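You operate a simulated robot arm through the tools that you are given. There is no shell and no other tool. Be economical: measure what you need, move in short steps, check, and stop when the job is done.

The job below is to be done with a simulated two-armed robot. You get a single attempt, and the scene is never put back.

Task
Hold the teal ribbon winder, wind its ribbon in and put it in the white desk drawer.
Fine: shut the drawer again. Where these are worked on the way, their far stop is far enough and under half their travel is too little: white desk drawer.

Only the result counts: the job must be done as asked and must still hold three seconds after the hand-in. Knocking over, shifting, dropping, spilling or breaking anything else fails it.

Robot
Two 7-joint arms with fingered hands on one trunk, on a base that drives. Base frame: it is fixed to the floor where the robot stands at the start and does not move with it; the origin is under the middle of the robot, x ahead of it, y to its left, z up; the surface under the hand at the start is at about z = 750. Lengths are in mm, angles in rad, forces in N, time in s.
The left shoulder is at the start at [70, 186, 1156], the right one opposite. With the tool pointing down near the work surface each hand reaches from about 100 to 780 mm from the robot's upright axis, wherever it stands, measured 20 degrees to its own side. Places, roughly: inside of the white desk drawer [400, -500, 600]; white desk drawer [400, -500, 600]. Payload 3.6 kg a hand.
The TCP of each hand is the grasp point between the finger pads, 26 mm short of the fingertips. In the tool frame z runs along the fingers and y along their closing line. The gripper opens to 88 mm. The gripper's body begins 30 mm behind the TCP. The gripper is a hand of 3 fingers: y runs from the thumb to the fingers, the wrist lies at [-17, -98, -164] in the tool frame, and closing takes about 1.5 s.
Orientation is that of the tool frame in the base frame, as a unit quaternion [w, x, y, z]. With the fingers straight down and the wrist toward the robot, the tool's x, y and z point along [0, 1, 0], [1, 0, 0] and [0, 0, -1] of the base frame.

Tools
- The arms move only by the tool play_rows. It takes "left_moves", "right_moves" or both (then of equal length, played together; a hand with none holds still); each is a list of rows, each an object of numbers (a shift or turn left out is 0, a gripper value left out holds the last): "tx", "ty", "tz": the shift along the tool's x, y, z in mm; "wx", "wy", "wz": the turn, a rotation vector about the tool's x, y, z in rad; "fingers": the closure, from 0 (fully open) to 1 (shut). In form: [{"tx": .., "ty": .., "tz": .., "wx": .., "wy": .., "wz": .., "fingers": ..}, ...]. A call has 1 to 10 rows; each row shifts and turns the commanded pose from where the row before left it, along the tool's axes as they then stand. Rows are played at 5 a second. More than 50 mm and 0.15 rad between two rows, or a gripper value outside its range, and nothing of the call is played. A pose out of reach is approached as far as the arm can. The call stops where the force on the tool passes 40 N (or 10 N more than at its start, if that is more) or the arm is blocked; 0.2 s more then pass. The fingers move at their own pace (about 153 mm/s each) and stop on an object; they squeeze with about 32 N. The grip force told is the motor's: it shows also when the fingers shut on nothing. Time passes only in rows, and 0.2 s behind the last, so rows that do not move let the fingers close. It gives the time, the measured TCP pose, the force on the tool (base axes), the opening and the grip force at its end, in the units of the frame above (readings bear some noise), with the torque about the TCP (base axes, N m) and any sound that the robot's microphone picked up.
- Cameras (640 x 400 px; columns grow to the right, rows downward): "scene" is now at [214.7, -65.2, 1044.9]; the picture's right is [-0.57, -0.82, 0.00], its down [-0.42, 0.29, -0.86] and it looks along [0.71, -0.49, -0.51] (base axes); focal length 214 px, centre (320, 200). "left" rides on the left gripper at [-56, -80, -102] in its tool frame; the picture's right is [-0.73, -0.32, 0.60], its down [0.62, -0.67, 0.41] and it looks along [0.27, 0.68, 0.69] (tool axes); focal length 247 px, centre (320, 200). "right" rides on the right gripper at [56, -80, -102] in its tool frame; the picture's right is [-0.73, 0.32, -0.60], its down [-0.62, -0.67, 0.41] and it looks along [-0.27, 0.68, 0.69] (tool axes); focal length 247 px, centre (320, 200). There is no depth. A picture from a camera that has moved, and an enlarged one, comes with that camera's place and axes in the base frame and with its lens. The place of the scene camera against the robot may be out by one fixed shift of up to 25 mm in any direction.
- get_image(camera): a new picture of that camera. It takes no simulated time.
- slide_trunk(by): slides the trunk up (or, below 0, down) by that many mm; the arms and the scene camera ride with it, the base frame stays. It gives what a move gives, with no picture.
- roll_base(legs): drives the robot by 1 to 6 legs, each [ahead, left, turn to the left] in mm, mm and rad, along the robot's own axes; the way and the turn of a leg run together, so that a leg with both is an arc; at most 1500 mm and 3.142 rad a leg. The arms and the cameras ride along, it lands a little off, and it stops where it bumps. It gives what a move gives.
- set_grasp(shape, hand): the hand has 3 fingers and takes this shape, open, in about a second: jaw (thumb against the fingers, like two jaws); tri (thumb and two fingers); tip (a fingertip pinch); poke (one finger out to press); point (the index stretched); flat (the hand flat); cup (the hand cupped); fist (a fist). The gripper value then closes the fingers along that shape, each until it touches; the sizes above hold for jaw. It gives what a move gives, with no picture.
- pan_tilt(pan, tilt): turns the head with the scene camera to pan (to the left, within 1.047 rad either way) and tilt (down, from -0.506 to 1.204), counted from straight ahead of the robot. It gives what a move gives.
- close_up(camera, box): a new picture of the part [left, top, right, bottom] of that camera's present view, enlarged. It takes no simulated time.
- finish_job(): hands the job in; it is judged then, once.

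Work in short steps. Places have to be worked out from the pictures, the camera data and where the tool is seen: move nearer, look again, correct. Check each grasp and each placing, and mend what went wrong. You have 120 turns and 92 pictures in all, those below and enlarged ones among them. Open the grippers and draw the arms clear of the work before you hand the job in, unless the task says otherwise; then end with one line.

The tools are called after "Request:" as a command line: name --argument value ..., lists and objects as JSON in quotes. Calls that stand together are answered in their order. play_rows: Moves the arms, as the interface text tells. Its arguments: {"type":"object","properties":{"left_moves":{"type":"array"},"right_moves":{"type":"array"}},"required":[]} The other tools are called the same way: slide_trunk (by) slides the trunk up or down; set_grasp (shape, hand) gives the hand a shape; roll_base (legs) drives the base; pan_tilt (pan, tilt) turns the head that bears the scene camera; get_image (camera) takes a picture; close_up (camera, box) takes an enlarged picture of a part of a camera's view; finish_job () hands the job in.

At the start:

```text
t: 0.0
left_eef_pos: [456.5, -5.2, 1105.7]
left_ee_rot: [0.0, 0.707, 0.707, 0.0]
left_force: [0.7, -0.1, 0.2]
left_moment: [0.03, -0.01, 0.04]
left_opening: 87.5
left_grasp_force: 0.0
left_shape: jaw
right_eef_pos: [344.7, -457.0, 1084.5]
right_ee_rot: [0.0, 0.707, 0.707, 0.0]
right_force: [-0.1, -0.1, -0.6]
right_moment: [0.02, -0.01, -0.04]
right_opening: 87.6
right_grasp_force: 0.0
right_shape: jaw
trunk travel left (down, up): [-300.0, 457.0]
robot x, y, heading: [0.8, 1.1, 0.005]
head pan, tilt: [-0.602, 0.532]
```

scene: 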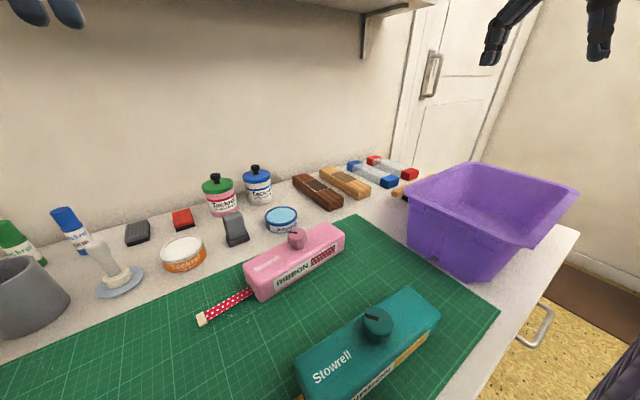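
right: 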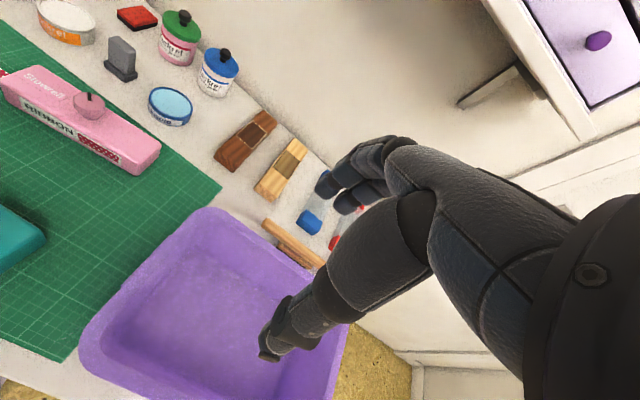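
left: 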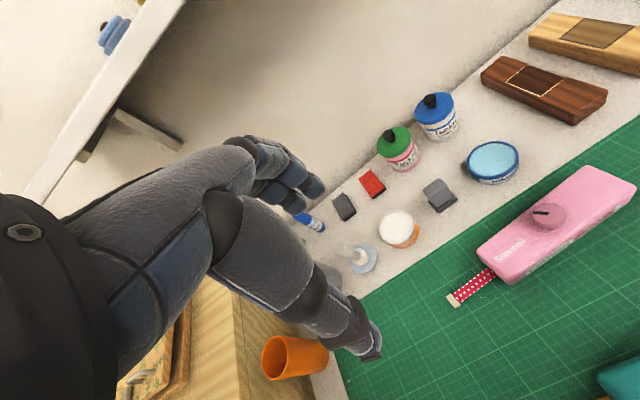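

The teal winder lies on the mat near the robot, and a drawer handle shows past the desk's right edge. I look further down and to the right.

Request:
pan_tilt --pan -0.5 --tilt 1.1

Request:
get_image --camera "scene"

Request:
pan_tilt --pan -1.04 --tilt 0.9

Request:
get_image --camera "scene"

```text
t: 1.0
left_eef_pos: [455.9, -6.2, 1105.3]
left_ee_rot: [0.0, 0.707, 0.707, 0.0]
left_force: [0.8, 0.4, -0.7]
left_moment: [-0.01, -0.01, -0.01]
left_opening: 87.5
left_grasp_force: 0.1
left_shape: jaw
right_eef_pos: [344.2, -456.0, 1084.2]
right_ee_rot: [0.001, 0.707, 0.707, 0.0]
right_force: [0.5, 0.4, -0.8]
right_moment: [0.0, -0.01, 0.02]
right_opening: 87.6
right_grasp_force: 0.1
right_shape: jaw
trunk travel left (down, up): [-300.0, 457.0]
robot x, y, heading: [-0.3, 0.5, -0.001]
head pan, tilt: [-0.499, 1.1]
```

```text
88 pictures are left
camera scene: at [195.8, -44.3, 1000.3], right [-0.48, -0.88, 0.0], down [-0.78, 0.43, -0.45], along [0.4, -0.22, -0.89], focal length 214 px, centre (320, 200)
```

scene: 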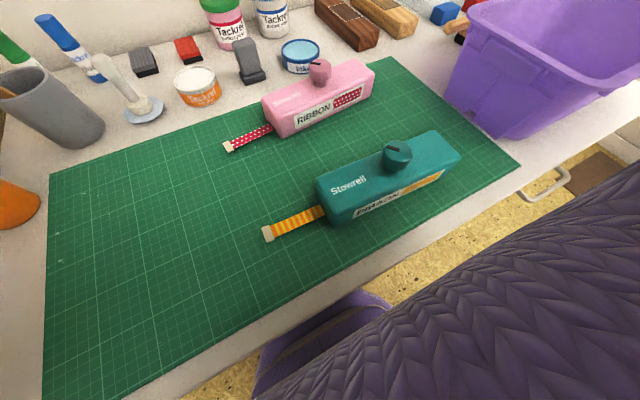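

```text
t: 1.9
left_eef_pos: [454.1, -5.9, 1104.6]
left_ee_rot: [0.0, 0.707, 0.708, 0.0]
left_force: [0.8, 0.8, -0.4]
left_moment: [0.03, -0.04, 0.0]
left_opening: 87.7
left_grasp_force: 0.0
left_shape: jaw
right_eef_pos: [343.6, -456.4, 1084.6]
right_ee_rot: [0.0, 0.707, 0.707, 0.0]
right_force: [0.4, -0.4, 0.1]
right_moment: [0.0, 0.01, -0.01]
right_opening: 87.6
right_grasp_force: 0.0
right_shape: jaw
trunk travel left (down, up): [-300.0, 457.0]
robot x, y, heading: [-0.4, -1.5, -0.0]
head pan, tilt: [-1.04, 0.901]
```

```text
87 pictures are left
camera scene: at [178.6, -79.1, 1014.0], right [-0.86, -0.51, 0.0], down [-0.4, 0.68, -0.62], along [0.31, -0.54, -0.78], focal length 214 px, centre (320, 200)
```

scene: 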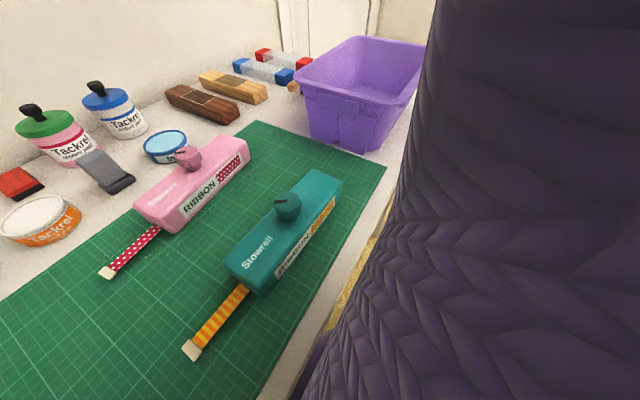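

The desk's near edge is at x≈200 and the drawer handle is on its front around (170,-550,~630). I take closer looks at the winder and its knob.

Request:
close_up --camera "scene" --box '[170, 150, 360, 370]'

Request:
get_image --camera "right"

```text
1.82 times, centred on (265, 260) of scene
camera zoom: at [178.6, -79.1, 1014.0], right [-0.86, -0.51, 0.0], down [-0.4, 0.68, -0.62], along [0.31, -0.54, -0.78], focal length 390 px, centre (420, 91)
```

zoom: 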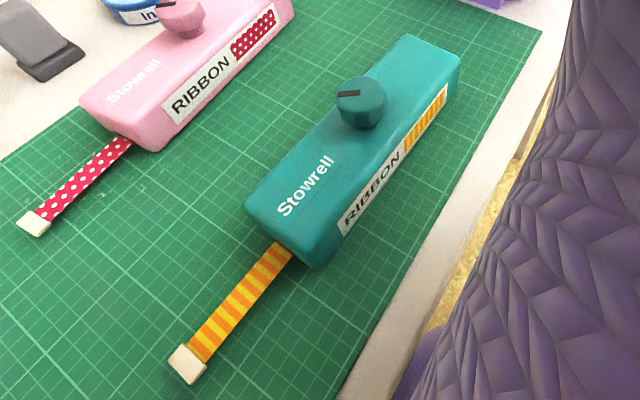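

```text
85 pictures are left
camera right: at [262.6, -399.2, 1187.8], right [0.32, -0.73, 0.6], down [-0.67, -0.62, -0.41], along [0.68, -0.27, -0.69], focal length 247 px, centre (320, 200)
```

right: 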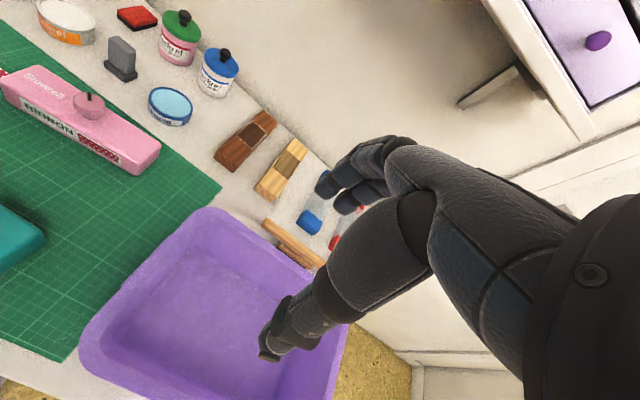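

The knob is a small round dial on top. Now I back off to see the drawer front.

Request:
roll_base --legs '[[-400, 0, 0]]'

Request:
pan_tilt --pan -0.75 --tilt 0.7

Request:
get_image --camera "scene"

```text
t: 4.4
left_eef_pos: [55.7, -6.6, 1105.2]
left_ee_rot: [0.0, 0.708, 0.706, 0.001]
left_force: [0.1, 0.0, 0.1]
left_moment: [0.01, 0.01, 0.02]
left_opening: 87.7
left_grasp_force: 0.0
left_shape: jaw
right_eef_pos: [-57.9, -456.2, 1084.9]
right_ee_rot: [0.0, 0.708, 0.706, 0.001]
right_force: [-0.8, 0.2, 0.0]
right_moment: [-0.01, -0.01, 0.0]
right_opening: 87.7
right_grasp_force: 0.0
right_shape: jaw
trunk travel left (down, up): [-300.0, 457.0]
robot x, y, heading: [-400.1, 1.7, -0.002]
head pan, tilt: [-1.04, 0.901]
```

```text
t: 5.2
left_eef_pos: [55.9, -6.4, 1105.0]
left_ee_rot: [0.001, 0.708, 0.706, -0.001]
left_force: [-0.1, 0.2, 0.2]
left_moment: [0.02, 0.01, -0.01]
left_opening: 87.8
left_grasp_force: 0.0
left_shape: jaw
right_eef_pos: [-56.2, -456.2, 1084.2]
right_ee_rot: [0.0, 0.708, 0.706, 0.0]
right_force: [0.0, -0.1, 0.4]
right_moment: [-0.01, -0.02, 0.02]
right_opening: 87.8
right_grasp_force: 0.1
right_shape: jaw
trunk travel left (down, up): [-300.0, 457.0]
robot x, y, heading: [-399.3, 0.6, 0.0]
head pan, tilt: [-0.75, 0.7]
```

```text
84 pictures are left
camera scene: at [-197.1, -72.1, 1030.2], right [-0.68, -0.73, 0.0], down [-0.47, 0.44, -0.76], along [0.56, -0.52, -0.64], focal length 214 px, centre (320, 200)
```

scene: 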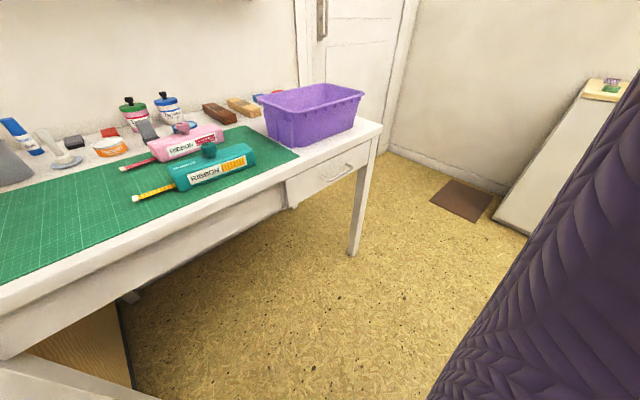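

Request:
close_up --camera "scene" --box '[240, 70, 420, 230]'

```text
2.50 times, centred on (330, 150) of scene
camera zoom: at [-197.1, -72.1, 1030.2], right [-0.68, -0.73, 0.0], down [-0.47, 0.44, -0.76], along [0.56, -0.52, -0.64], focal length 536 px, centre (295, 325)
```

zoom: 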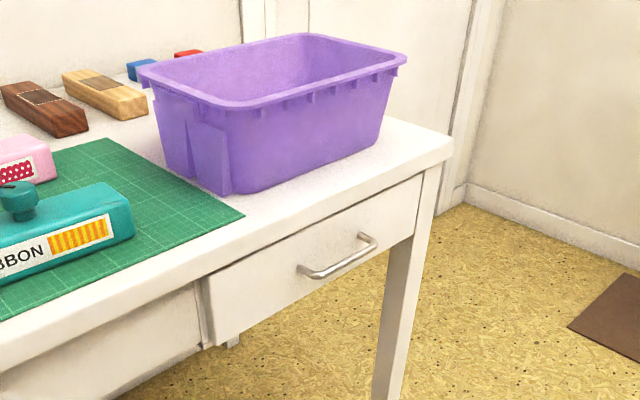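

The drawer front spans y≈-310..-670, z≈604..704, with a horizontal bar handle near (165,-490,672). I drive right so the drawer is comfortably before the right arm.

Request:
roll_base --legs '[[0, -250, 0]]'

Request:
play_rows --right_moves '[{"tx": 40, "ty": 10, "tz": 20, "wx": -0.0}, {"tx": 40, "ty": 10, "tz": 20}, {"tx": 40, "ty": 10, "tz": 20}, {"tx": 40, "ty": 10, "tz": 20}, {"tx": 40, "ty": 10, "tz": 20}, {"tz": 45}, {"tz": 45}, {"tz": 45}, {"tz": 45}, {"tz": 20}]'

Request:
play_rows --right_moves '[{"wx": -0.15}, {"wx": -0.15}, {"wx": -0.15}, {"wx": -0.15}, {"wx": -0.15}, {"wx": -0.15}, {"wx": -0.15}]'

Request:
pan_tilt --pan -0.4 --tilt 0.8

Request:
get_image --camera "scene"

Request:
get_image --camera "right"

```text
t: 7.0
left_eef_pos: [56.6, -257.6, 1104.9]
left_ee_rot: [0.0, 0.707, 0.707, 0.001]
left_force: [0.0, -0.6, -0.4]
left_moment: [-0.02, -0.06, -0.02]
left_opening: 88.0
left_grasp_force: 0.1
left_shape: jaw
right_eef_pos: [-55.2, -708.9, 1085.1]
right_ee_rot: [-0.001, 0.707, 0.707, -0.001]
right_force: [-0.6, -0.7, 0.6]
right_moment: [-0.02, 0.02, 0.0]
right_opening: 87.7
right_grasp_force: 0.1
right_shape: jaw
trunk travel left (down, up): [-300.0, 457.0]
robot x, y, heading: [-397.6, -252.0, -0.001]
head pan, tilt: [-0.75, 0.7]
```

```text
t: 9.2
left_eef_pos: [55.6, -256.9, 1105.2]
left_ee_rot: [0.0, 0.707, 0.707, 0.0]
left_force: [0.3, 0.7, 0.0]
left_moment: [0.0, 0.02, 0.0]
left_opening: 87.6
left_grasp_force: 0.0
left_shape: jaw
right_eef_pos: [12.1, -513.7, 786.4]
right_ee_rot: [0.0, 0.706, 0.708, 0.0]
right_force: [-0.3, 0.1, -0.1]
right_moment: [-0.03, 0.0, 0.02]
right_opening: 87.9
right_grasp_force: 0.0
right_shape: jaw
right hand out of reach, approached as far as the arm can: row 3, 4
trunk travel left (down, up): [-300.0, 457.0]
robot x, y, heading: [-402.5, -252.5, -0.0]
head pan, tilt: [-0.75, 0.7]
```

```text
t: 10.8
left_eef_pos: [56.7, -255.9, 1104.7]
left_ee_rot: [0.0, 0.707, 0.707, 0.0]
left_force: [-0.2, 0.6, -0.5]
left_moment: [0.0, 0.01, 0.01]
left_opening: 87.8
left_grasp_force: 0.1
left_shape: jaw
right_eef_pos: [43.8, -575.6, 937.6]
right_ee_rot: [0.354, 0.611, 0.613, 0.355]
right_force: [-0.5, -0.1, -0.1]
right_moment: [0.03, -0.01, -0.04]
right_opening: 87.7
right_grasp_force: 0.1
right_shape: jaw
right hand out of reach, approached as far as the arm can: row 1, 2, 3, 4, 5, 6, 7
trunk travel left (down, up): [-300.0, 457.0]
robot x, y, heading: [-399.6, -250.2, -0.004]
head pan, tilt: [-0.75, 0.7]
```

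```text
t: 11.7
left_eef_pos: [56.1, -256.7, 1104.6]
left_ee_rot: [0.0, 0.707, 0.707, 0.0]
left_force: [0.4, -0.4, -0.2]
left_moment: [-0.02, 0.04, 0.01]
left_opening: 87.6
left_grasp_force: 0.0
left_shape: jaw
right_eef_pos: [43.4, -575.4, 935.5]
right_ee_rot: [0.353, 0.612, 0.613, 0.354]
right_force: [-0.2, -0.1, 0.1]
right_moment: [0.0, -0.04, 0.02]
right_opening: 88.0
right_grasp_force: 0.0
right_shape: jaw
trunk travel left (down, up): [-300.0, 457.0]
robot x, y, heading: [-403.6, -252.2, -0.0]
head pan, tilt: [-0.4, 0.799]
```

```text
82 pictures are left
camera scene: at [-184.7, -296.7, 1022.0], right [-0.39, -0.92, 0.0], down [-0.66, 0.28, -0.7], along [0.64, -0.27, -0.72], focal length 214 px, centre (320, 200)
```

scene: 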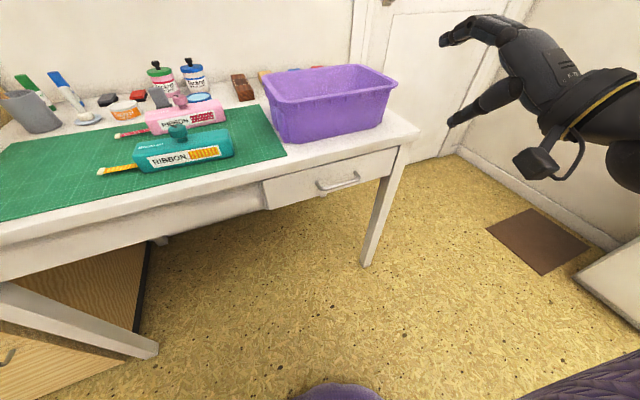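

```text
81 pictures are left
camera right: at [-85.5, -519.2, 918.9], right [-0.36, -0.73, 0.58], down [0.02, -0.62, -0.78], along [0.93, -0.27, 0.24], focal length 247 px, centre (320, 200)
```

right: 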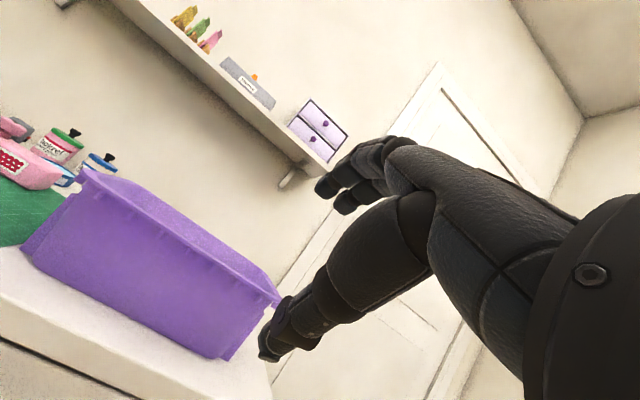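

The tilted hand can't get low with the shoulder this high, so I lower the trunk; both hands are in front of the desk edge and clear.

Request:
slide_trunk --by -250

Request:
get_image --camera "scene"

Request:
get_image --camera "right"

```text
t: 14.3
left_eef_pos: [55.8, -256.6, 855.3]
left_ee_rot: [0.0, 0.707, 0.708, 0.0]
left_force: [0.2, 0.5, 0.4]
left_moment: [0.02, -0.02, 0.0]
left_opening: 87.9
left_grasp_force: 0.0
left_shape: jaw
right_eef_pos: [44.2, -576.5, 686.3]
right_ee_rot: [0.354, 0.611, 0.612, 0.356]
right_force: [-0.4, -0.5, -0.2]
right_moment: [0.01, -0.03, 0.02]
right_opening: 88.0
right_grasp_force: 0.1
right_shape: jaw
trunk travel left (down, up): [-50.0, 707.0]
robot x, y, heading: [-398.8, -253.9, -0.003]
head pan, tilt: [-0.4, 0.799]
```

```text
80 pictures are left
camera scene: at [-134.9, -296.6, 749.0], right [-0.39, -0.92, 0.0], down [-0.66, 0.28, -0.7], along [0.64, -0.27, -0.72], focal length 214 px, centre (320, 200)
```

scene: 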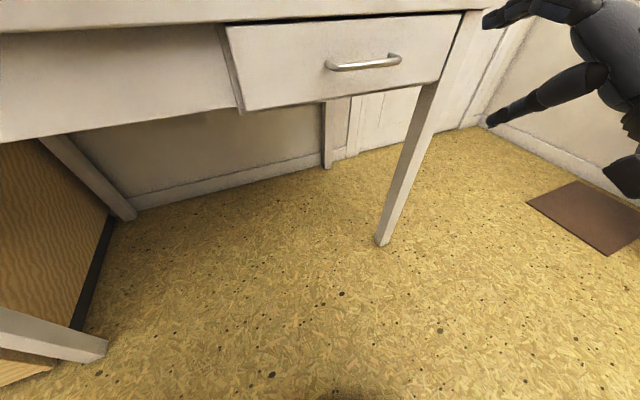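

```text
79 pictures are left
camera right: at [-85.5, -518.9, 669.4], right [-0.36, -0.73, 0.57], down [0.03, -0.62, -0.78], along [0.93, -0.27, 0.24], focal length 247 px, centre (320, 200)
```

right: 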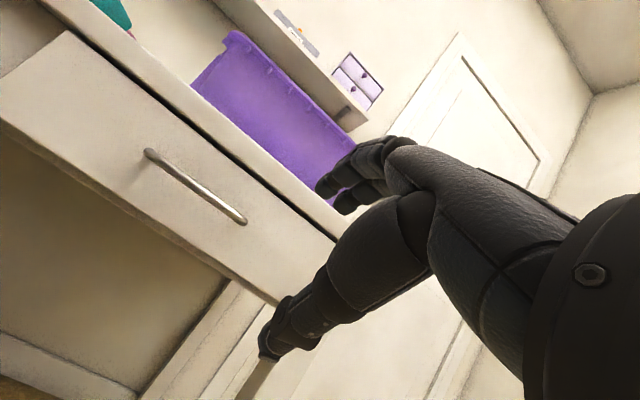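

Both views agree that the handle is at about (165,-490,667). I tilt the hand closer to horizontal, half close the fingers and line up in front of the bar.

Request:
play_rows --right_moves '[{"wx": -0.15, "fingers": 0.3}, {"wx": -0.15}, {"tx": 43}, {"tx": 43}, {}]'

Request:
get_image --camera "right"

Request:
get_image --camera "scene"

```text
t: 15.5
left_eef_pos: [56.2, -256.1, 854.6]
left_ee_rot: [0.0, 0.707, 0.707, 0.0]
left_force: [-0.2, 0.4, -0.2]
left_moment: [0.03, -0.02, -0.03]
left_opening: 87.8
left_grasp_force: 0.0
left_shape: jaw
right_eef_pos: [69.8, -539.8, 745.3]
right_ee_rot: [0.441, 0.551, 0.554, 0.441]
right_force: [-0.4, 0.3, -0.1]
right_moment: [-0.01, -0.03, 0.03]
right_opening: 61.8
right_grasp_force: 0.1
right_shape: jaw
right hand out of reach, approached as far as the arm can: row 1, 2, 3, 4
trunk travel left (down, up): [-50.0, 707.0]
robot x, y, heading: [-398.4, -250.9, -0.002]
head pan, tilt: [-0.4, 0.799]
```

```text
78 pictures are left
camera right: at [-48.8, -483.1, 690.6], right [-0.51, -0.74, 0.44], down [0.26, -0.62, -0.74], along [0.82, -0.26, 0.51], focal length 247 px, centre (320, 200)
```

right: 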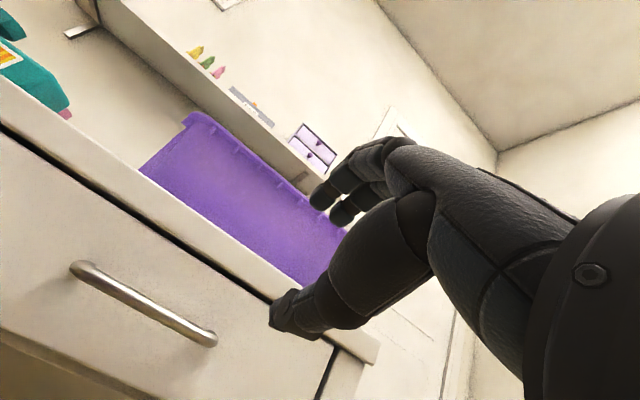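

```text
77 pictures are left
camera scene: at [-134.7, -296.6, 748.7], right [-0.39, -0.92, 0.0], down [-0.66, 0.28, -0.7], along [0.64, -0.27, -0.72], focal length 214 px, centre (320, 200)
```

scene: 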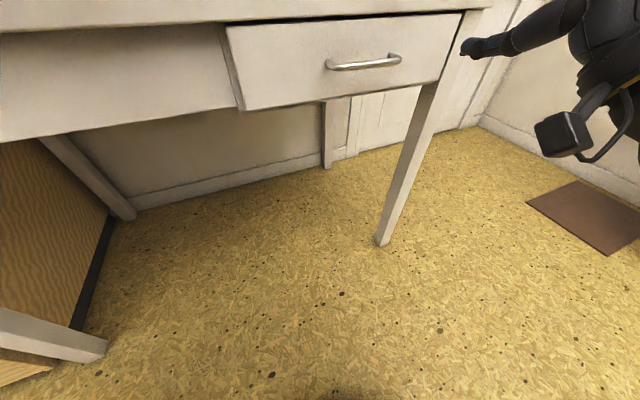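

The arm is too folded here for this wrist pose. I drop the trunk the rest of the way and back off 200 mm so the arm straightens, then look again.

Request:
slide_trunk --by -50

Request:
roll_base --legs '[[-200, 0, 0]]'

Request:
play_rows --right_moves '[{"wx": 0.1}, {"tx": 20}, {"tx": 20}, {"tz": 40}, {"tz": 40}]'

```text
t: 16.4
left_eef_pos: [56.7, -256.8, 805.2]
left_ee_rot: [0.001, 0.707, 0.707, 0.0]
left_force: [-0.3, 0.0, -0.3]
left_moment: [0.01, 0.02, 0.01]
left_opening: 87.8
left_grasp_force: 0.1
left_shape: jaw
right_eef_pos: [75.4, -541.1, 684.0]
right_ee_rot: [0.431, 0.559, 0.561, 0.432]
right_force: [-1.0, 0.7, 0.0]
right_moment: [0.0, 0.03, -0.02]
right_opening: 62.3
right_grasp_force: 0.2
right_shape: jaw
trunk travel left (down, up): [0.0, 757.0]
robot x, y, heading: [-400.1, -255.0, -0.008]
head pan, tilt: [-0.4, 0.799]
```

```text
t: 18.0
left_eef_pos: [-143.0, -257.5, 804.9]
left_ee_rot: [0.0, 0.706, 0.708, 0.0]
left_force: [0.7, -0.6, -0.8]
left_moment: [-0.02, -0.02, -0.02]
left_opening: 87.5
left_grasp_force: 0.1
left_shape: jaw
right_eef_pos: [-122.6, -541.7, 681.9]
right_ee_rot: [0.43, 0.559, 0.562, 0.432]
right_force: [-0.4, -0.1, 1.5]
right_moment: [0.01, -0.01, 0.01]
right_opening: 62.1
right_grasp_force: 0.1
right_shape: jaw
trunk travel left (down, up): [0.0, 757.0]
robot x, y, heading: [-600.7, -250.6, 0.0]
head pan, tilt: [-0.4, 0.799]
```

```text
t: 19.2
left_eef_pos: [-142.3, -257.6, 804.5]
left_ee_rot: [0.0, 0.707, 0.707, 0.0]
left_force: [0.0, -0.1, -0.3]
left_moment: [-0.05, 0.01, 0.01]
left_opening: 87.7
left_grasp_force: 0.2
left_shape: jaw
right_eef_pos: [-26.5, -521.6, 640.3]
right_ee_rot: [0.403, 0.58, 0.581, 0.404]
right_force: [0.2, -0.6, -1.3]
right_moment: [-0.01, -0.01, -0.02]
right_opening: 61.9
right_grasp_force: 0.0
right_shape: jaw
right hand out of reach, approached as far as the arm can: row 1, 2, 3
trunk travel left (down, up): [0.0, 757.0]
robot x, y, heading: [-598.1, -254.2, 0.002]
head pan, tilt: [-0.4, 0.799]
```

Now the pose follows. I move to a point 60 mm in front of the bar and at its height.

Request:
play_rows --right_moves '[{"ty": 36, "tx": 16}, {"ty": 36, "tx": 16}, {"tz": 38}, {"tz": 38}, {"tz": 38}, {}]'

Request:
get_image --camera "right"

Request:
get_image --camera "scene"

```text
t: 20.6
left_eef_pos: [-142.3, -257.7, 804.9]
left_ee_rot: [0.0, 0.706, 0.708, 0.0]
left_force: [0.3, -0.1, -0.3]
left_moment: [-0.02, 0.01, -0.02]
left_opening: 88.1
left_grasp_force: 0.0
left_shape: jaw
right_eef_pos: [106.7, -487.8, 667.6]
right_ee_rot: [0.402, 0.581, 0.582, 0.403]
right_force: [-0.5, 0.6, -1.2]
right_moment: [0.0, -0.01, -0.02]
right_opening: 62.1
right_grasp_force: 0.0
right_shape: jaw
trunk travel left (down, up): [0.0, 757.0]
robot x, y, heading: [-599.1, -253.4, 0.005]
head pan, tilt: [-0.4, 0.799]
```

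```text
76 pictures are left
camera right: at [-18.2, -431.2, 629.0], right [-0.45, -0.74, 0.51], down [0.15, -0.62, -0.77], along [0.88, -0.26, 0.39], focal length 247 px, centre (320, 200)
```

right: 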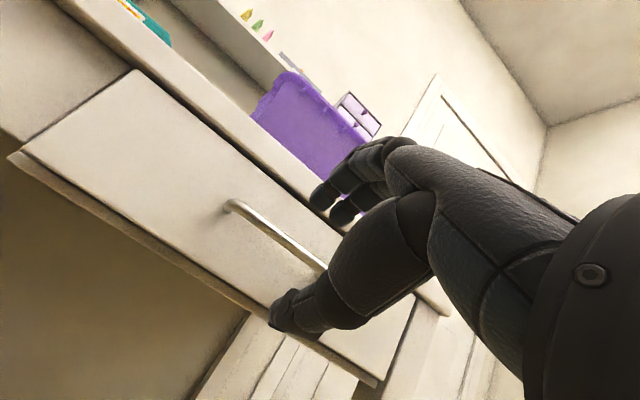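

```text
75 pictures are left
camera scene: at [-323.6, -296.7, 695.9], right [-0.39, -0.92, 0.0], down [-0.66, 0.28, -0.7], along [0.64, -0.27, -0.72], focal length 214 px, centre (320, 200)
```

scene: 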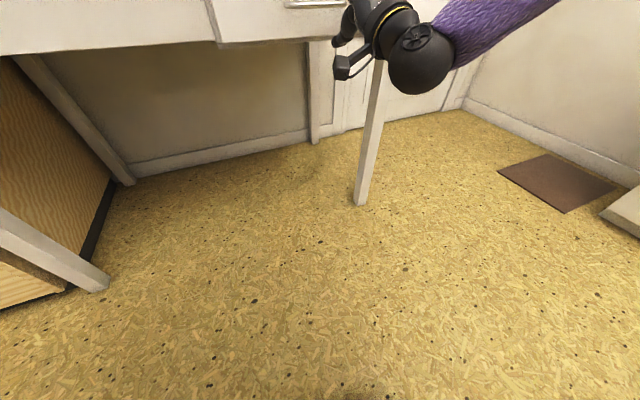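

The bar end triangulates to z≈665, which fits. I advance 48 mm straight ahead and then close.

Request:
play_rows --right_moves '[{"tz": 15, "ty": 5.6}, {"tz": 15, "ty": 5.6}, {"tz": 15, "ty": 5.6}]'

Request:
get_image --camera "right"

```text
t: 21.4
left_eef_pos: [-142.8, -256.4, 805.3]
left_ee_rot: [0.001, 0.706, 0.708, 0.0]
left_force: [-0.5, 0.4, 0.0]
left_moment: [-0.01, 0.02, 0.0]
left_opening: 87.5
left_grasp_force: 0.0
left_shape: jaw
right_eef_pos: [152.2, -488.8, 667.2]
right_ee_rot: [0.403, 0.58, 0.582, 0.404]
right_force: [0.4, -0.4, -0.1]
right_moment: [0.02, 0.03, 0.03]
right_opening: 61.9
right_grasp_force: 0.0
right_shape: jaw
trunk travel left (down, up): [0.0, 757.0]
robot x, y, heading: [-598.8, -253.8, 0.003]
head pan, tilt: [-0.4, 0.799]
```

```text
74 pictures are left
camera right: at [28.9, -431.6, 629.3], right [-0.45, -0.74, 0.51], down [0.15, -0.62, -0.77], along [0.88, -0.26, 0.39], focal length 247 px, centre (320, 200)
```

right: 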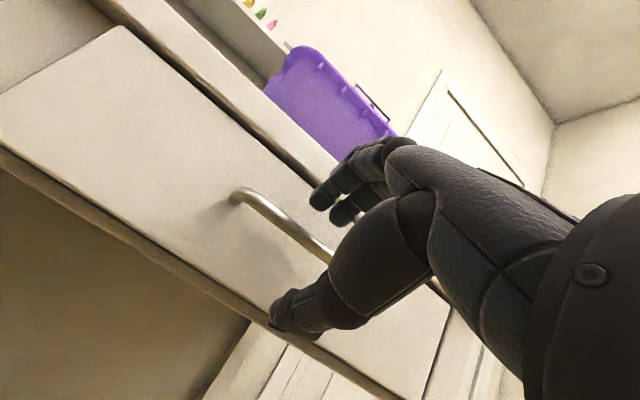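

No contact yet, so I close the fingers on the bar.

Request:
play_rows --right_moves '[{"fingers": 0.6}, {"fingers": 1}, {}, {}, {}, {}, {}]'

Request:
get_image --camera "right"

```text
t: 23.0
left_eef_pos: [-143.6, -257.4, 806.5]
left_ee_rot: [-0.001, 0.707, 0.708, 0.0]
left_force: [0.1, -0.5, 0.1]
left_moment: [-0.03, 0.01, -0.01]
left_opening: 87.7
left_grasp_force: 0.0
left_shape: jaw
right_eef_pos: [152.6, -487.6, 670.5]
right_ee_rot: [0.403, 0.579, 0.581, 0.405]
right_force: [-0.7, 0.5, 10.3]
right_moment: [-0.08, -0.3, 0.0]
right_opening: 0.0
right_grasp_force: 31.9
right_shape: jaw
trunk travel left (down, up): [0.0, 757.0]
robot x, y, heading: [-600.1, -252.1, -0.004]
head pan, tilt: [-0.4, 0.799]
```

```text
73 pictures are left
camera right: at [28.6, -431.2, 630.9], right [-0.45, -0.74, 0.51], down [0.16, -0.62, -0.77], along [0.88, -0.26, 0.39], focal length 247 px, centre (320, 200)
```

right: 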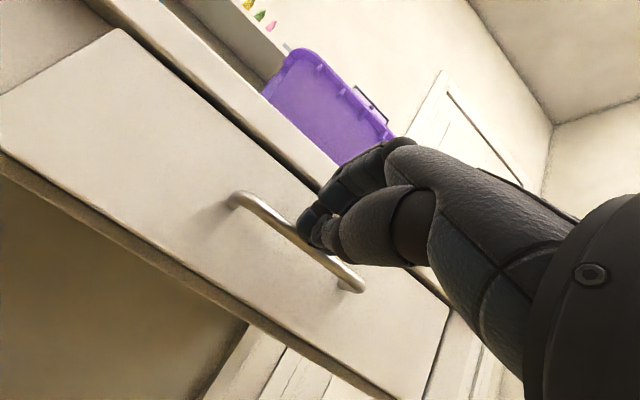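

The fingers shut just short of the bar. Combining the views puts the bar nearer x≈185, so I reopen, go 25 mm deeper and close again.

Request:
play_rows --right_moves '[{"fingers": 0.35}, {}, {}, {}, {"tx": 5}, {"tz": 9, "ty": 3}, {"tz": 9, "ty": 3}, {"tz": 7, "ty": 2}]'

Request:
get_image --camera "right"

```text
t: 24.8
left_eef_pos: [-144.0, -256.8, 806.1]
left_ee_rot: [0.001, 0.707, 0.707, 0.001]
left_force: [-0.5, 0.3, 0.4]
left_moment: [0.0, -0.01, -0.01]
left_opening: 88.0
left_grasp_force: 0.1
left_shape: jaw
right_eef_pos: [178.1, -483.7, 668.1]
right_ee_rot: [0.402, 0.579, 0.583, 0.405]
right_force: [-17.0, -0.3, 3.1]
right_moment: [0.02, -0.57, -0.09]
right_opening: 54.9
right_grasp_force: 0.0
right_shape: jaw
trunk travel left (down, up): [0.0, 757.0]
robot x, y, heading: [-602.3, -252.3, 0.001]
head pan, tilt: [-0.4, 0.799]
```

```text
72 pictures are left
camera right: at [53.2, -426.7, 629.7], right [-0.45, -0.74, 0.51], down [0.16, -0.62, -0.77], along [0.88, -0.26, 0.39], focal length 247 px, centre (320, 200)
```

right: 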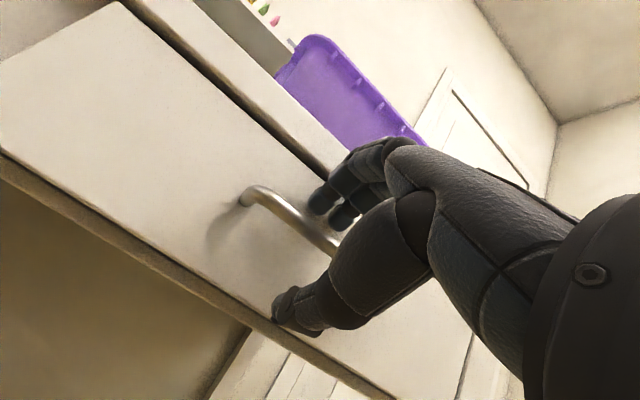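

The tips touch the drawer front (−17 N), so the bar must be within the fingers. I ease back 4 mm and close.

Request:
play_rows --right_moves '[{"tz": -4, "ty": -1.5}, {"fingers": 0.7}, {"fingers": 1}, {}, {}, {}, {}]'

```text
t: 26.4
left_eef_pos: [-142.7, -257.3, 805.2]
left_ee_rot: [0.0, 0.707, 0.707, 0.0]
left_force: [0.8, -0.7, 0.5]
left_moment: [-0.02, 0.01, -0.03]
left_opening: 87.7
left_grasp_force: 0.2
left_shape: jaw
right_eef_pos: [175.8, -483.0, 665.3]
right_ee_rot: [0.402, 0.58, 0.583, 0.402]
right_force: [-0.2, 1.4, -5.8]
right_moment: [0.0, -0.01, -0.05]
right_opening: 0.2
right_grasp_force: 32.2
right_shape: jaw
trunk travel left (down, up): [0.0, 757.0]
robot x, y, heading: [-596.9, -248.4, -0.001]
head pan, tilt: [-0.4, 0.799]
```

Request:
close_up --camera "right" --box '[180, 100, 460, 340]'

Request:
pan_tilt --pan -0.3 --tilt 0.2

Request:
get_image --camera "scene"

```text
1.67 times, centred on (320, 220) of right
camera zoom: at [50.3, -426.7, 627.1], right [-0.45, -0.74, 0.51], down [0.15, -0.62, -0.77], along [0.88, -0.26, 0.39], focal length 412 px, centre (320, 167)
```

zoom: 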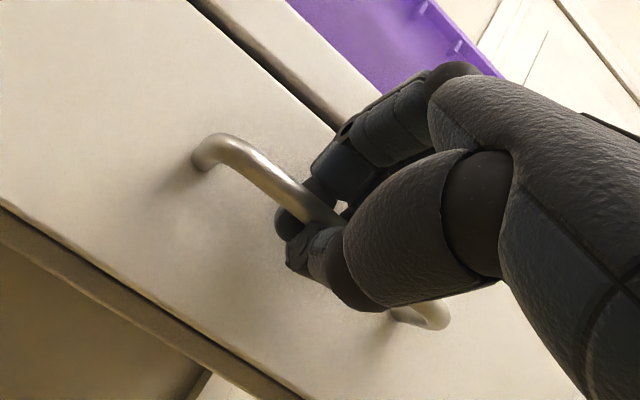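

```text
t: 27.4
left_eef_pos: [-142.1, -256.3, 803.2]
left_ee_rot: [-0.001, 0.706, 0.708, 0.0]
left_force: [-0.9, -0.3, 0.4]
left_moment: [0.02, -0.03, 0.02]
left_opening: 87.8
left_grasp_force: 0.1
left_shape: jaw
right_eef_pos: [175.6, -482.6, 665.1]
right_ee_rot: [0.402, 0.581, 0.582, 0.403]
right_force: [-0.9, 0.6, -6.9]
right_moment: [0.0, 0.0, -0.01]
right_opening: 0.1
right_grasp_force: 31.9
right_shape: jaw
trunk travel left (down, up): [0.0, 757.0]
robot x, y, heading: [-598.0, -249.9, 0.001]
head pan, tilt: [-0.3, 0.201]
```

```text
70 pictures are left
camera scene: at [-308.5, -293.0, 749.2], right [-0.29, -0.96, 0.0], down [-0.19, 0.06, -0.98], along [0.94, -0.29, -0.2], focal length 214 px, centre (320, 200)
```

scene: 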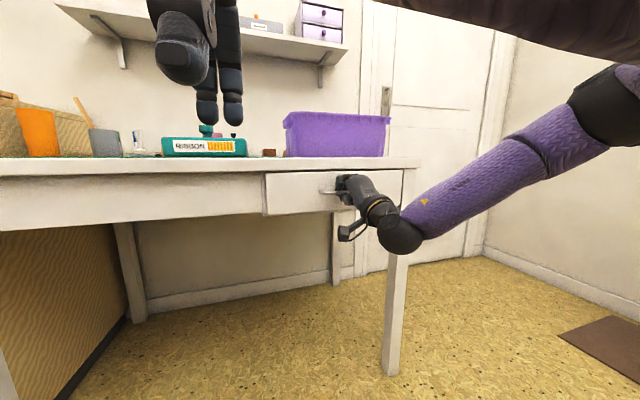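

The bar runs enclosed between thumb and fingers. I pull the drawer by backing the base, 100 mm first.

Request:
roll_base --legs '[[-100, 0, 0]]'

Request:
get_image --camera "scene"

```text
t: 28.4
left_eef_pos: [-202.5, -256.3, 804.8]
left_ee_rot: [0.0, 0.707, 0.708, 0.0]
left_force: [0.2, 0.0, -0.3]
left_moment: [0.01, 0.02, -0.01]
left_opening: 87.7
left_grasp_force: 0.0
left_shape: jaw
right_eef_pos: [115.5, -483.7, 664.4]
right_ee_rot: [0.402, 0.581, 0.583, 0.401]
right_force: [-0.1, -1.1, 0.7]
right_moment: [0.01, 0.0, -0.02]
right_opening: 0.1
right_grasp_force: 32.4
right_shape: jaw
trunk travel left (down, up): [0.0, 757.0]
robot x, y, heading: [-658.9, -251.3, -0.002]
head pan, tilt: [-0.3, 0.201]
stopped in leg 1: the robot was blocked; the commanded pose is now the measured one
```

```text
69 pictures are left
camera scene: at [-368.9, -292.9, 749.6], right [-0.29, -0.96, 0.0], down [-0.19, 0.06, -0.98], along [0.94, -0.29, -0.2], focal length 214 px, centre (320, 200)
```

scene: 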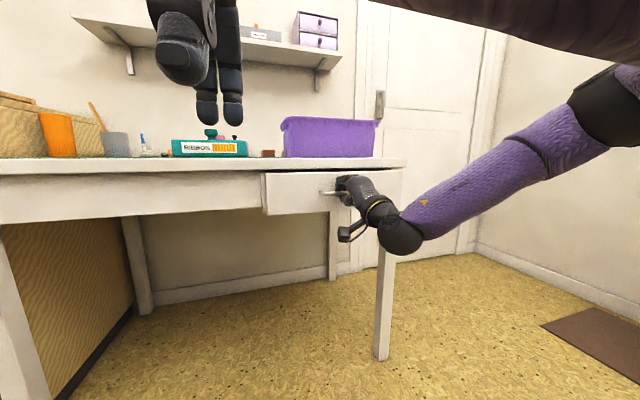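

The drawer has moved 60 mm before the base was blocked. I continue the pull with the arm.

Request:
play_rows --right_moves '[{"tz": -14, "ty": -5.2}, {"tz": -14, "ty": -5.2}, {"tz": -14, "ty": -5.2}, {"tz": -14, "ty": -5.2}]'

```text
t: 29.4
left_eef_pos: [-202.8, -256.9, 803.4]
left_ee_rot: [0.0, 0.707, 0.708, 0.0]
left_force: [0.4, 0.2, 0.1]
left_moment: [0.01, 0.0, -0.01]
left_opening: 87.8
left_grasp_force: 0.1
left_shape: jaw
right_eef_pos: [54.7, -483.9, 664.5]
right_ee_rot: [0.401, 0.581, 0.584, 0.401]
right_force: [-0.1, -1.6, -1.1]
right_moment: [-0.01, 0.02, -0.02]
right_opening: 0.1
right_grasp_force: 32.6
right_shape: jaw
trunk travel left (down, up): [0.0, 757.0]
robot x, y, heading: [-658.3, -253.8, 0.004]
head pan, tilt: [-0.3, 0.201]
```

It slides freely, so I keep pulling.

Request:
play_rows --right_moves '[{"tz": -14, "ty": -5.2}, {"tz": -14, "ty": -5.2}, {"tz": -14, "ty": -5.2}, {"tz": -14, "ty": -5.2}, {"tz": -14, "ty": -5.2}, {"tz": -14, "ty": -5.2}, {"tz": -14, "ty": -5.2}]'

Request:
get_image --camera "scene"

```text
t: 31.0
left_eef_pos: [-202.8, -256.9, 804.7]
left_ee_rot: [-0.001, 0.707, 0.707, 0.0]
left_force: [-0.2, 0.0, 0.1]
left_moment: [0.0, 0.01, 0.0]
left_opening: 87.9
left_grasp_force: 0.1
left_shape: jaw
right_eef_pos: [-49.8, -483.5, 665.2]
right_ee_rot: [0.401, 0.58, 0.585, 0.401]
right_force: [0.1, 3.5, -4.8]
right_moment: [-0.05, 0.0, 0.01]
right_opening: 0.3
right_grasp_force: 32.3
right_shape: jaw
trunk travel left (down, up): [0.0, 757.0]
robot x, y, heading: [-660.1, -248.7, 0.002]
head pan, tilt: [-0.3, 0.201]
```

```text
68 pictures are left
camera scene: at [-368.6, -292.8, 749.3], right [-0.29, -0.96, 0.0], down [-0.19, 0.06, -0.98], along [0.94, -0.29, -0.2], focal length 214 px, centre (320, 200)
```

scene: 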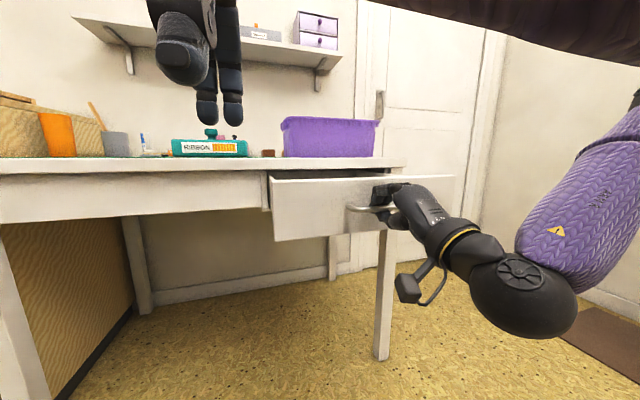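

About 225 mm open now; I keep on towards the stop.

Request:
play_rows --right_moves '[{"tz": -14, "ty": -5.2}, {"tz": -14, "ty": -5.2}, {"tz": -14, "ty": -5.2}, {"tz": -14, "ty": -5.2}, {"tz": -14, "ty": -5.2}]'

```text
t: 32.0
left_eef_pos: [-199.6, -255.8, 804.3]
left_ee_rot: [0.0, 0.706, 0.708, -0.001]
left_force: [-0.6, 0.1, 0.3]
left_moment: [-0.01, 0.02, -0.02]
left_opening: 87.6
left_grasp_force: 0.0
left_shape: jaw
right_eef_pos: [-101.7, -483.8, 664.8]
right_ee_rot: [0.405, 0.579, 0.584, 0.399]
right_force: [26.5, 4.0, -11.5]
right_moment: [0.0, 0.1, -0.02]
right_opening: 0.1
right_grasp_force: 32.0
right_shape: jaw
right hand out of reach, approached as far as the arm can: row 5
trunk travel left (down, up): [0.0, 757.0]
robot x, y, heading: [-657.9, -249.8, 0.004]
head pan, tilt: [-0.3, 0.201]
stopped in row 5 (right hand): the force on the tool passed its limit at 48 N (the readings are from after the stop); the commanded pose is now the measured one
```

It has reached its stop, about 277 mm open. I open the fingers and withdraw from the bar.

Request:
play_rows --right_moves '[{"fingers": 0.4}, {}, {}, {"fingers": 0.2}, {"tz": -14, "ty": -5}, {"tz": -14, "ty": -5}, {"tz": -14, "ty": -5}, {"tz": -14, "ty": -5}]'

Request:
get_image --camera "right"

Request:
get_image --camera "scene"

```text
t: 33.8
left_eef_pos: [-202.0, -256.1, 805.3]
left_ee_rot: [0.0, 0.706, 0.708, 0.0]
left_force: [-0.6, 0.0, -0.6]
left_moment: [-0.03, 0.0, 0.05]
left_opening: 88.0
left_grasp_force: 0.0
left_shape: jaw
right_eef_pos: [-144.2, -503.7, 676.8]
right_ee_rot: [0.404, 0.578, 0.583, 0.402]
right_force: [0.3, -0.7, 0.1]
right_moment: [-0.01, 0.04, 0.01]
right_opening: 70.4
right_grasp_force: 0.1
right_shape: jaw
right hand out of reach, approached as far as the arm can: row 5, 6, 7, 8
trunk travel left (down, up): [0.0, 757.0]
robot x, y, heading: [-659.2, -253.0, 0.002]
head pan, tilt: [-0.3, 0.201]
```

```text
67 pictures are left
camera right: at [-268.8, -446.7, 637.5], right [-0.45, -0.73, 0.51], down [0.15, -0.63, -0.76], along [0.88, -0.26, 0.4], focal length 247 px, centre (320, 200)
```

right: 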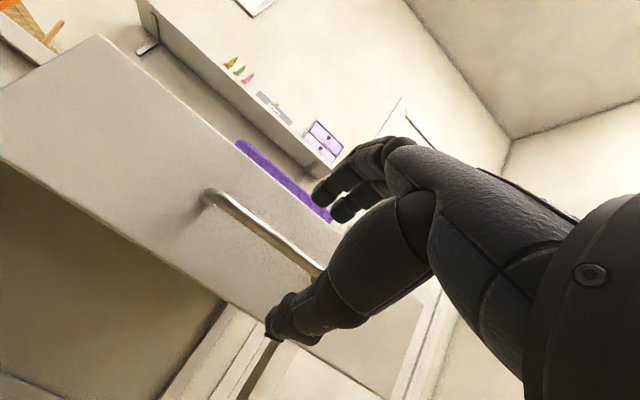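

```text
66 pictures are left
camera scene: at [-368.7, -292.6, 749.5], right [-0.29, -0.96, 0.0], down [-0.19, 0.06, -0.98], along [0.94, -0.29, -0.2], focal length 214 px, centre (320, 200)
```

scene: 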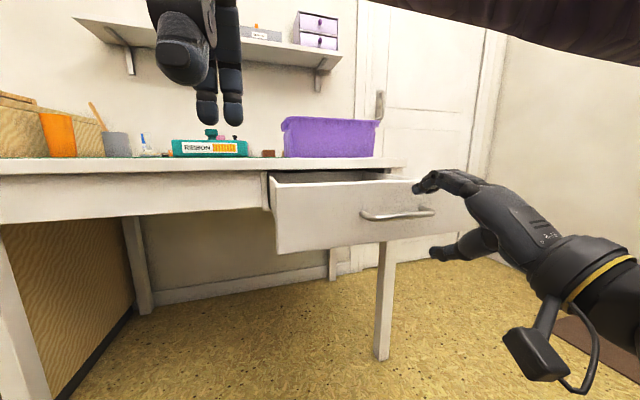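

The drawer is open and the hand is free. I raise the trunk back up and turn the right hand back to pointing down, lifting it as it goes.

Request:
slide_trunk --by 300

Request:
play_rows --right_moves '[{"wx": 0.15, "fingers": 0}, {"wx": 0.15}, {"wx": 0.15}, {"wx": 0.15}, {"wx": 0.15}, {"wx": 0.15}, {"wx": 0.15}, {"wx": 0.16}, {"tz": -40}, {"tz": -40}]'

```text
t: 36.8
left_eef_pos: [-202.7, -256.9, 1104.9]
left_ee_rot: [0.0, 0.706, 0.708, 0.0]
left_force: [-0.6, -0.3, -0.5]
left_moment: [-0.04, 0.05, 0.01]
left_opening: 88.1
left_grasp_force: 0.0
left_shape: jaw
right_eef_pos: [-154.7, -502.7, 1001.0]
right_ee_rot: [0.422, 0.568, 0.57, 0.417]
right_force: [-0.4, -0.2, 0.4]
right_moment: [0.01, 0.03, 0.01]
right_opening: 70.4
right_grasp_force: 0.1
right_shape: jaw
trunk travel left (down, up): [-300.0, 457.0]
robot x, y, heading: [-655.3, -251.5, 0.001]
head pan, tilt: [-0.3, 0.201]
```

```text
refused: row 8 steps farther than a row can; nothing moved
```

Request:
play_rows --right_moves '[{"wx": 0.15, "fingers": 0}, {"wx": 0.15}, {"wx": 0.15}, {"wx": 0.15}, {"wx": 0.15}, {"wx": 0.15}, {"wx": 0.15}, {"wx": 0.15}, {"wx": 0.05}, {}]'

Request:
play_rows --right_moves '[{"tz": -40, "tx": 20}, {"tz": -40, "tx": 20}, {"ty": -40}, {}]'

```text
t: 39.0
left_eef_pos: [-202.3, -256.6, 1104.5]
left_ee_rot: [-0.001, 0.707, 0.708, 0.0]
left_force: [0.6, -0.1, 1.1]
left_moment: [0.0, -0.04, 0.0]
left_opening: 87.8
left_grasp_force: 0.1
left_shape: jaw
right_eef_pos: [-155.0, -504.5, 1000.8]
right_ee_rot: [0.01, 0.707, 0.707, 0.005]
right_force: [-0.1, -0.4, -0.6]
right_moment: [-0.01, -0.01, 0.01]
right_opening: 87.9
right_grasp_force: 0.1
right_shape: jaw
trunk travel left (down, up): [-300.0, 457.0]
robot x, y, heading: [-658.9, -251.6, -0.001]
head pan, tilt: [-0.3, 0.201]
```

```text
t: 40.0
left_eef_pos: [-201.3, -255.9, 1103.6]
left_ee_rot: [0.0, 0.706, 0.708, 0.0]
left_force: [-0.1, 0.2, -0.7]
left_moment: [-0.03, 0.02, -0.01]
left_opening: 88.0
left_grasp_force: 0.0
left_shape: jaw
right_eef_pos: [-198.2, -463.4, 1078.8]
right_ee_rot: [0.009, 0.707, 0.707, 0.004]
right_force: [-0.7, -0.2, 0.2]
right_moment: [0.01, -0.01, 0.01]
right_opening: 87.9
right_grasp_force: 0.1
right_shape: jaw
trunk travel left (down, up): [-300.0, 457.0]
robot x, y, heading: [-661.2, -254.3, 0.005]
head pan, tilt: [-0.3, 0.201]
```

Now I drive left around the open drawer and forward to the winder.

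Request:
roll_base --legs '[[0, 320, 0], [630, 0, 0]]'

Request:
pan_tilt --pan -0.5 --tilt 1.0

Request:
get_image --camera "scene"

Request:
get_image --camera "right"

Request:
get_image --camera "left"

```text
t: 45.3
left_eef_pos: [423.8, 70.3, 1104.1]
left_ee_rot: [0.0, 0.705, 0.709, 0.0]
left_force: [0.0, 0.5, -0.2]
left_moment: [0.01, 0.01, 0.0]
left_opening: 87.8
left_grasp_force: 0.0
left_shape: jaw
right_eef_pos: [428.2, -138.4, 1079.3]
right_ee_rot: [0.01, 0.706, 0.708, 0.005]
right_force: [-0.2, 0.1, -0.6]
right_moment: [0.0, -0.01, 0.0]
right_opening: 87.9
right_grasp_force: 0.1
right_shape: jaw
trunk travel left (down, up): [-300.0, 457.0]
robot x, y, heading: [-37.0, 72.9, 0.001]
head pan, tilt: [-0.3, 0.201]
```

```text
t: 46.4
left_eef_pos: [423.6, 70.3, 1104.1]
left_ee_rot: [-0.001, 0.705, 0.709, 0.0]
left_force: [-0.8, -0.2, 0.7]
left_moment: [0.01, -0.03, 0.0]
left_opening: 87.8
left_grasp_force: 0.2
left_shape: jaw
right_eef_pos: [428.2, -136.6, 1078.3]
right_ee_rot: [0.01, 0.707, 0.708, 0.004]
right_force: [-1.0, 0.2, -0.2]
right_moment: [-0.03, 0.02, 0.0]
right_opening: 87.7
right_grasp_force: 0.1
right_shape: jaw
trunk travel left (down, up): [-300.0, 457.0]
robot x, y, heading: [-28.3, 73.5, 0.006]
head pan, tilt: [-0.499, 1.0]
```

```text
65 pictures are left
camera scene: at [169.4, 26.5, 1006.9], right [-0.47, -0.88, 0.0], down [-0.74, 0.4, -0.54], along [0.48, -0.26, -0.84], focal length 214 px, centre (320, 200)
```

scene: 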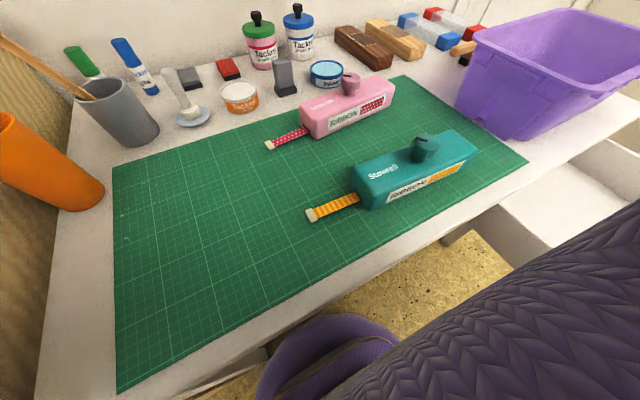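

```text
64 pictures are left
camera right: at [345.0, -80.3, 1180.0], right [0.31, -0.73, 0.61], down [-0.65, -0.63, -0.42], along [0.69, -0.27, -0.67], focal length 247 px, centre (320, 200)
```

right: 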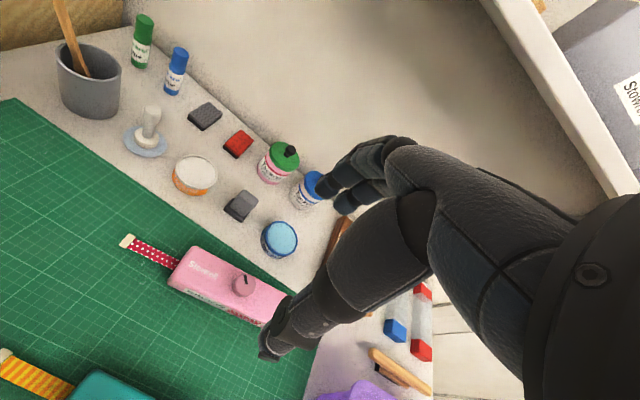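

```text
63 pictures are left
camera left: at [342.9, 12.7, 1205.4], right [-0.32, -0.74, -0.6], down [-0.67, 0.62, -0.41], along [0.67, 0.27, -0.69], focal length 247 px, centre (320, 200)
```

left: 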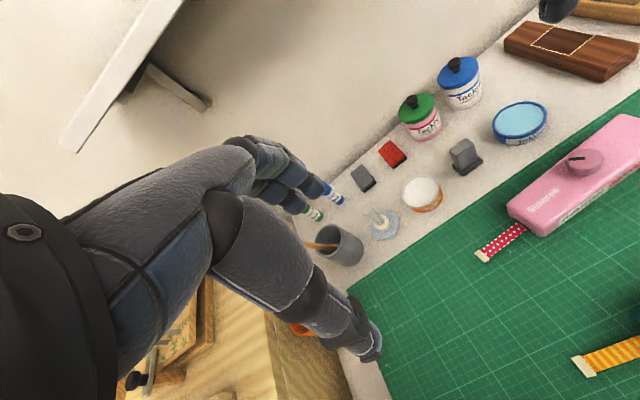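

I move the right hand back toward the robot, so its camera looks onto the winder from close by.

Request:
play_rows --right_moves '[{"ty": -45, "tx": -6}, {"ty": -45, "tx": -6}, {"ty": -45, "tx": -6}, {"ty": -45, "tx": -6}, {"ty": -40, "tx": -6}, {"ty": -38, "tx": -6}, {"tz": 45}, {"tz": 45}, {"tz": 45}, {"tz": 35}]'

Request:
get_image --camera "right"

```text
t: 48.6
left_eef_pos: [424.6, 68.9, 1104.0]
left_ee_rot: [0.0, 0.705, 0.709, 0.0]
left_force: [1.1, -0.1, -0.3]
left_moment: [-0.01, 0.02, -0.01]
left_opening: 87.9
left_grasp_force: 0.1
left_shape: jaw
right_eef_pos: [382.3, -168.5, 1017.8]
right_ee_rot: [0.009, 0.707, 0.707, 0.005]
right_force: [-0.8, 0.8, 0.1]
right_moment: [-0.01, -0.01, 0.05]
right_opening: 88.1
right_grasp_force: 0.1
right_shape: jaw
right hand out of reach, approached as far as the arm can: row 2, 3, 4, 5, 6, 7, 8, 9, 10
trunk travel left (down, up): [-300.0, 457.0]
robot x, y, heading: [-34.4, 71.0, 0.003]
head pan, tilt: [-0.499, 1.0]
```

```text
62 pictures are left
camera right: at [298.4, -113.2, 1118.7], right [0.31, -0.73, 0.61], down [-0.66, -0.63, -0.42], along [0.69, -0.27, -0.67], focal length 247 px, centre (320, 200)
```

right: 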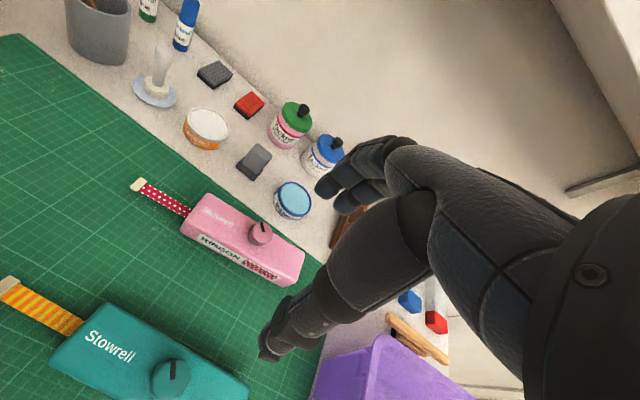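

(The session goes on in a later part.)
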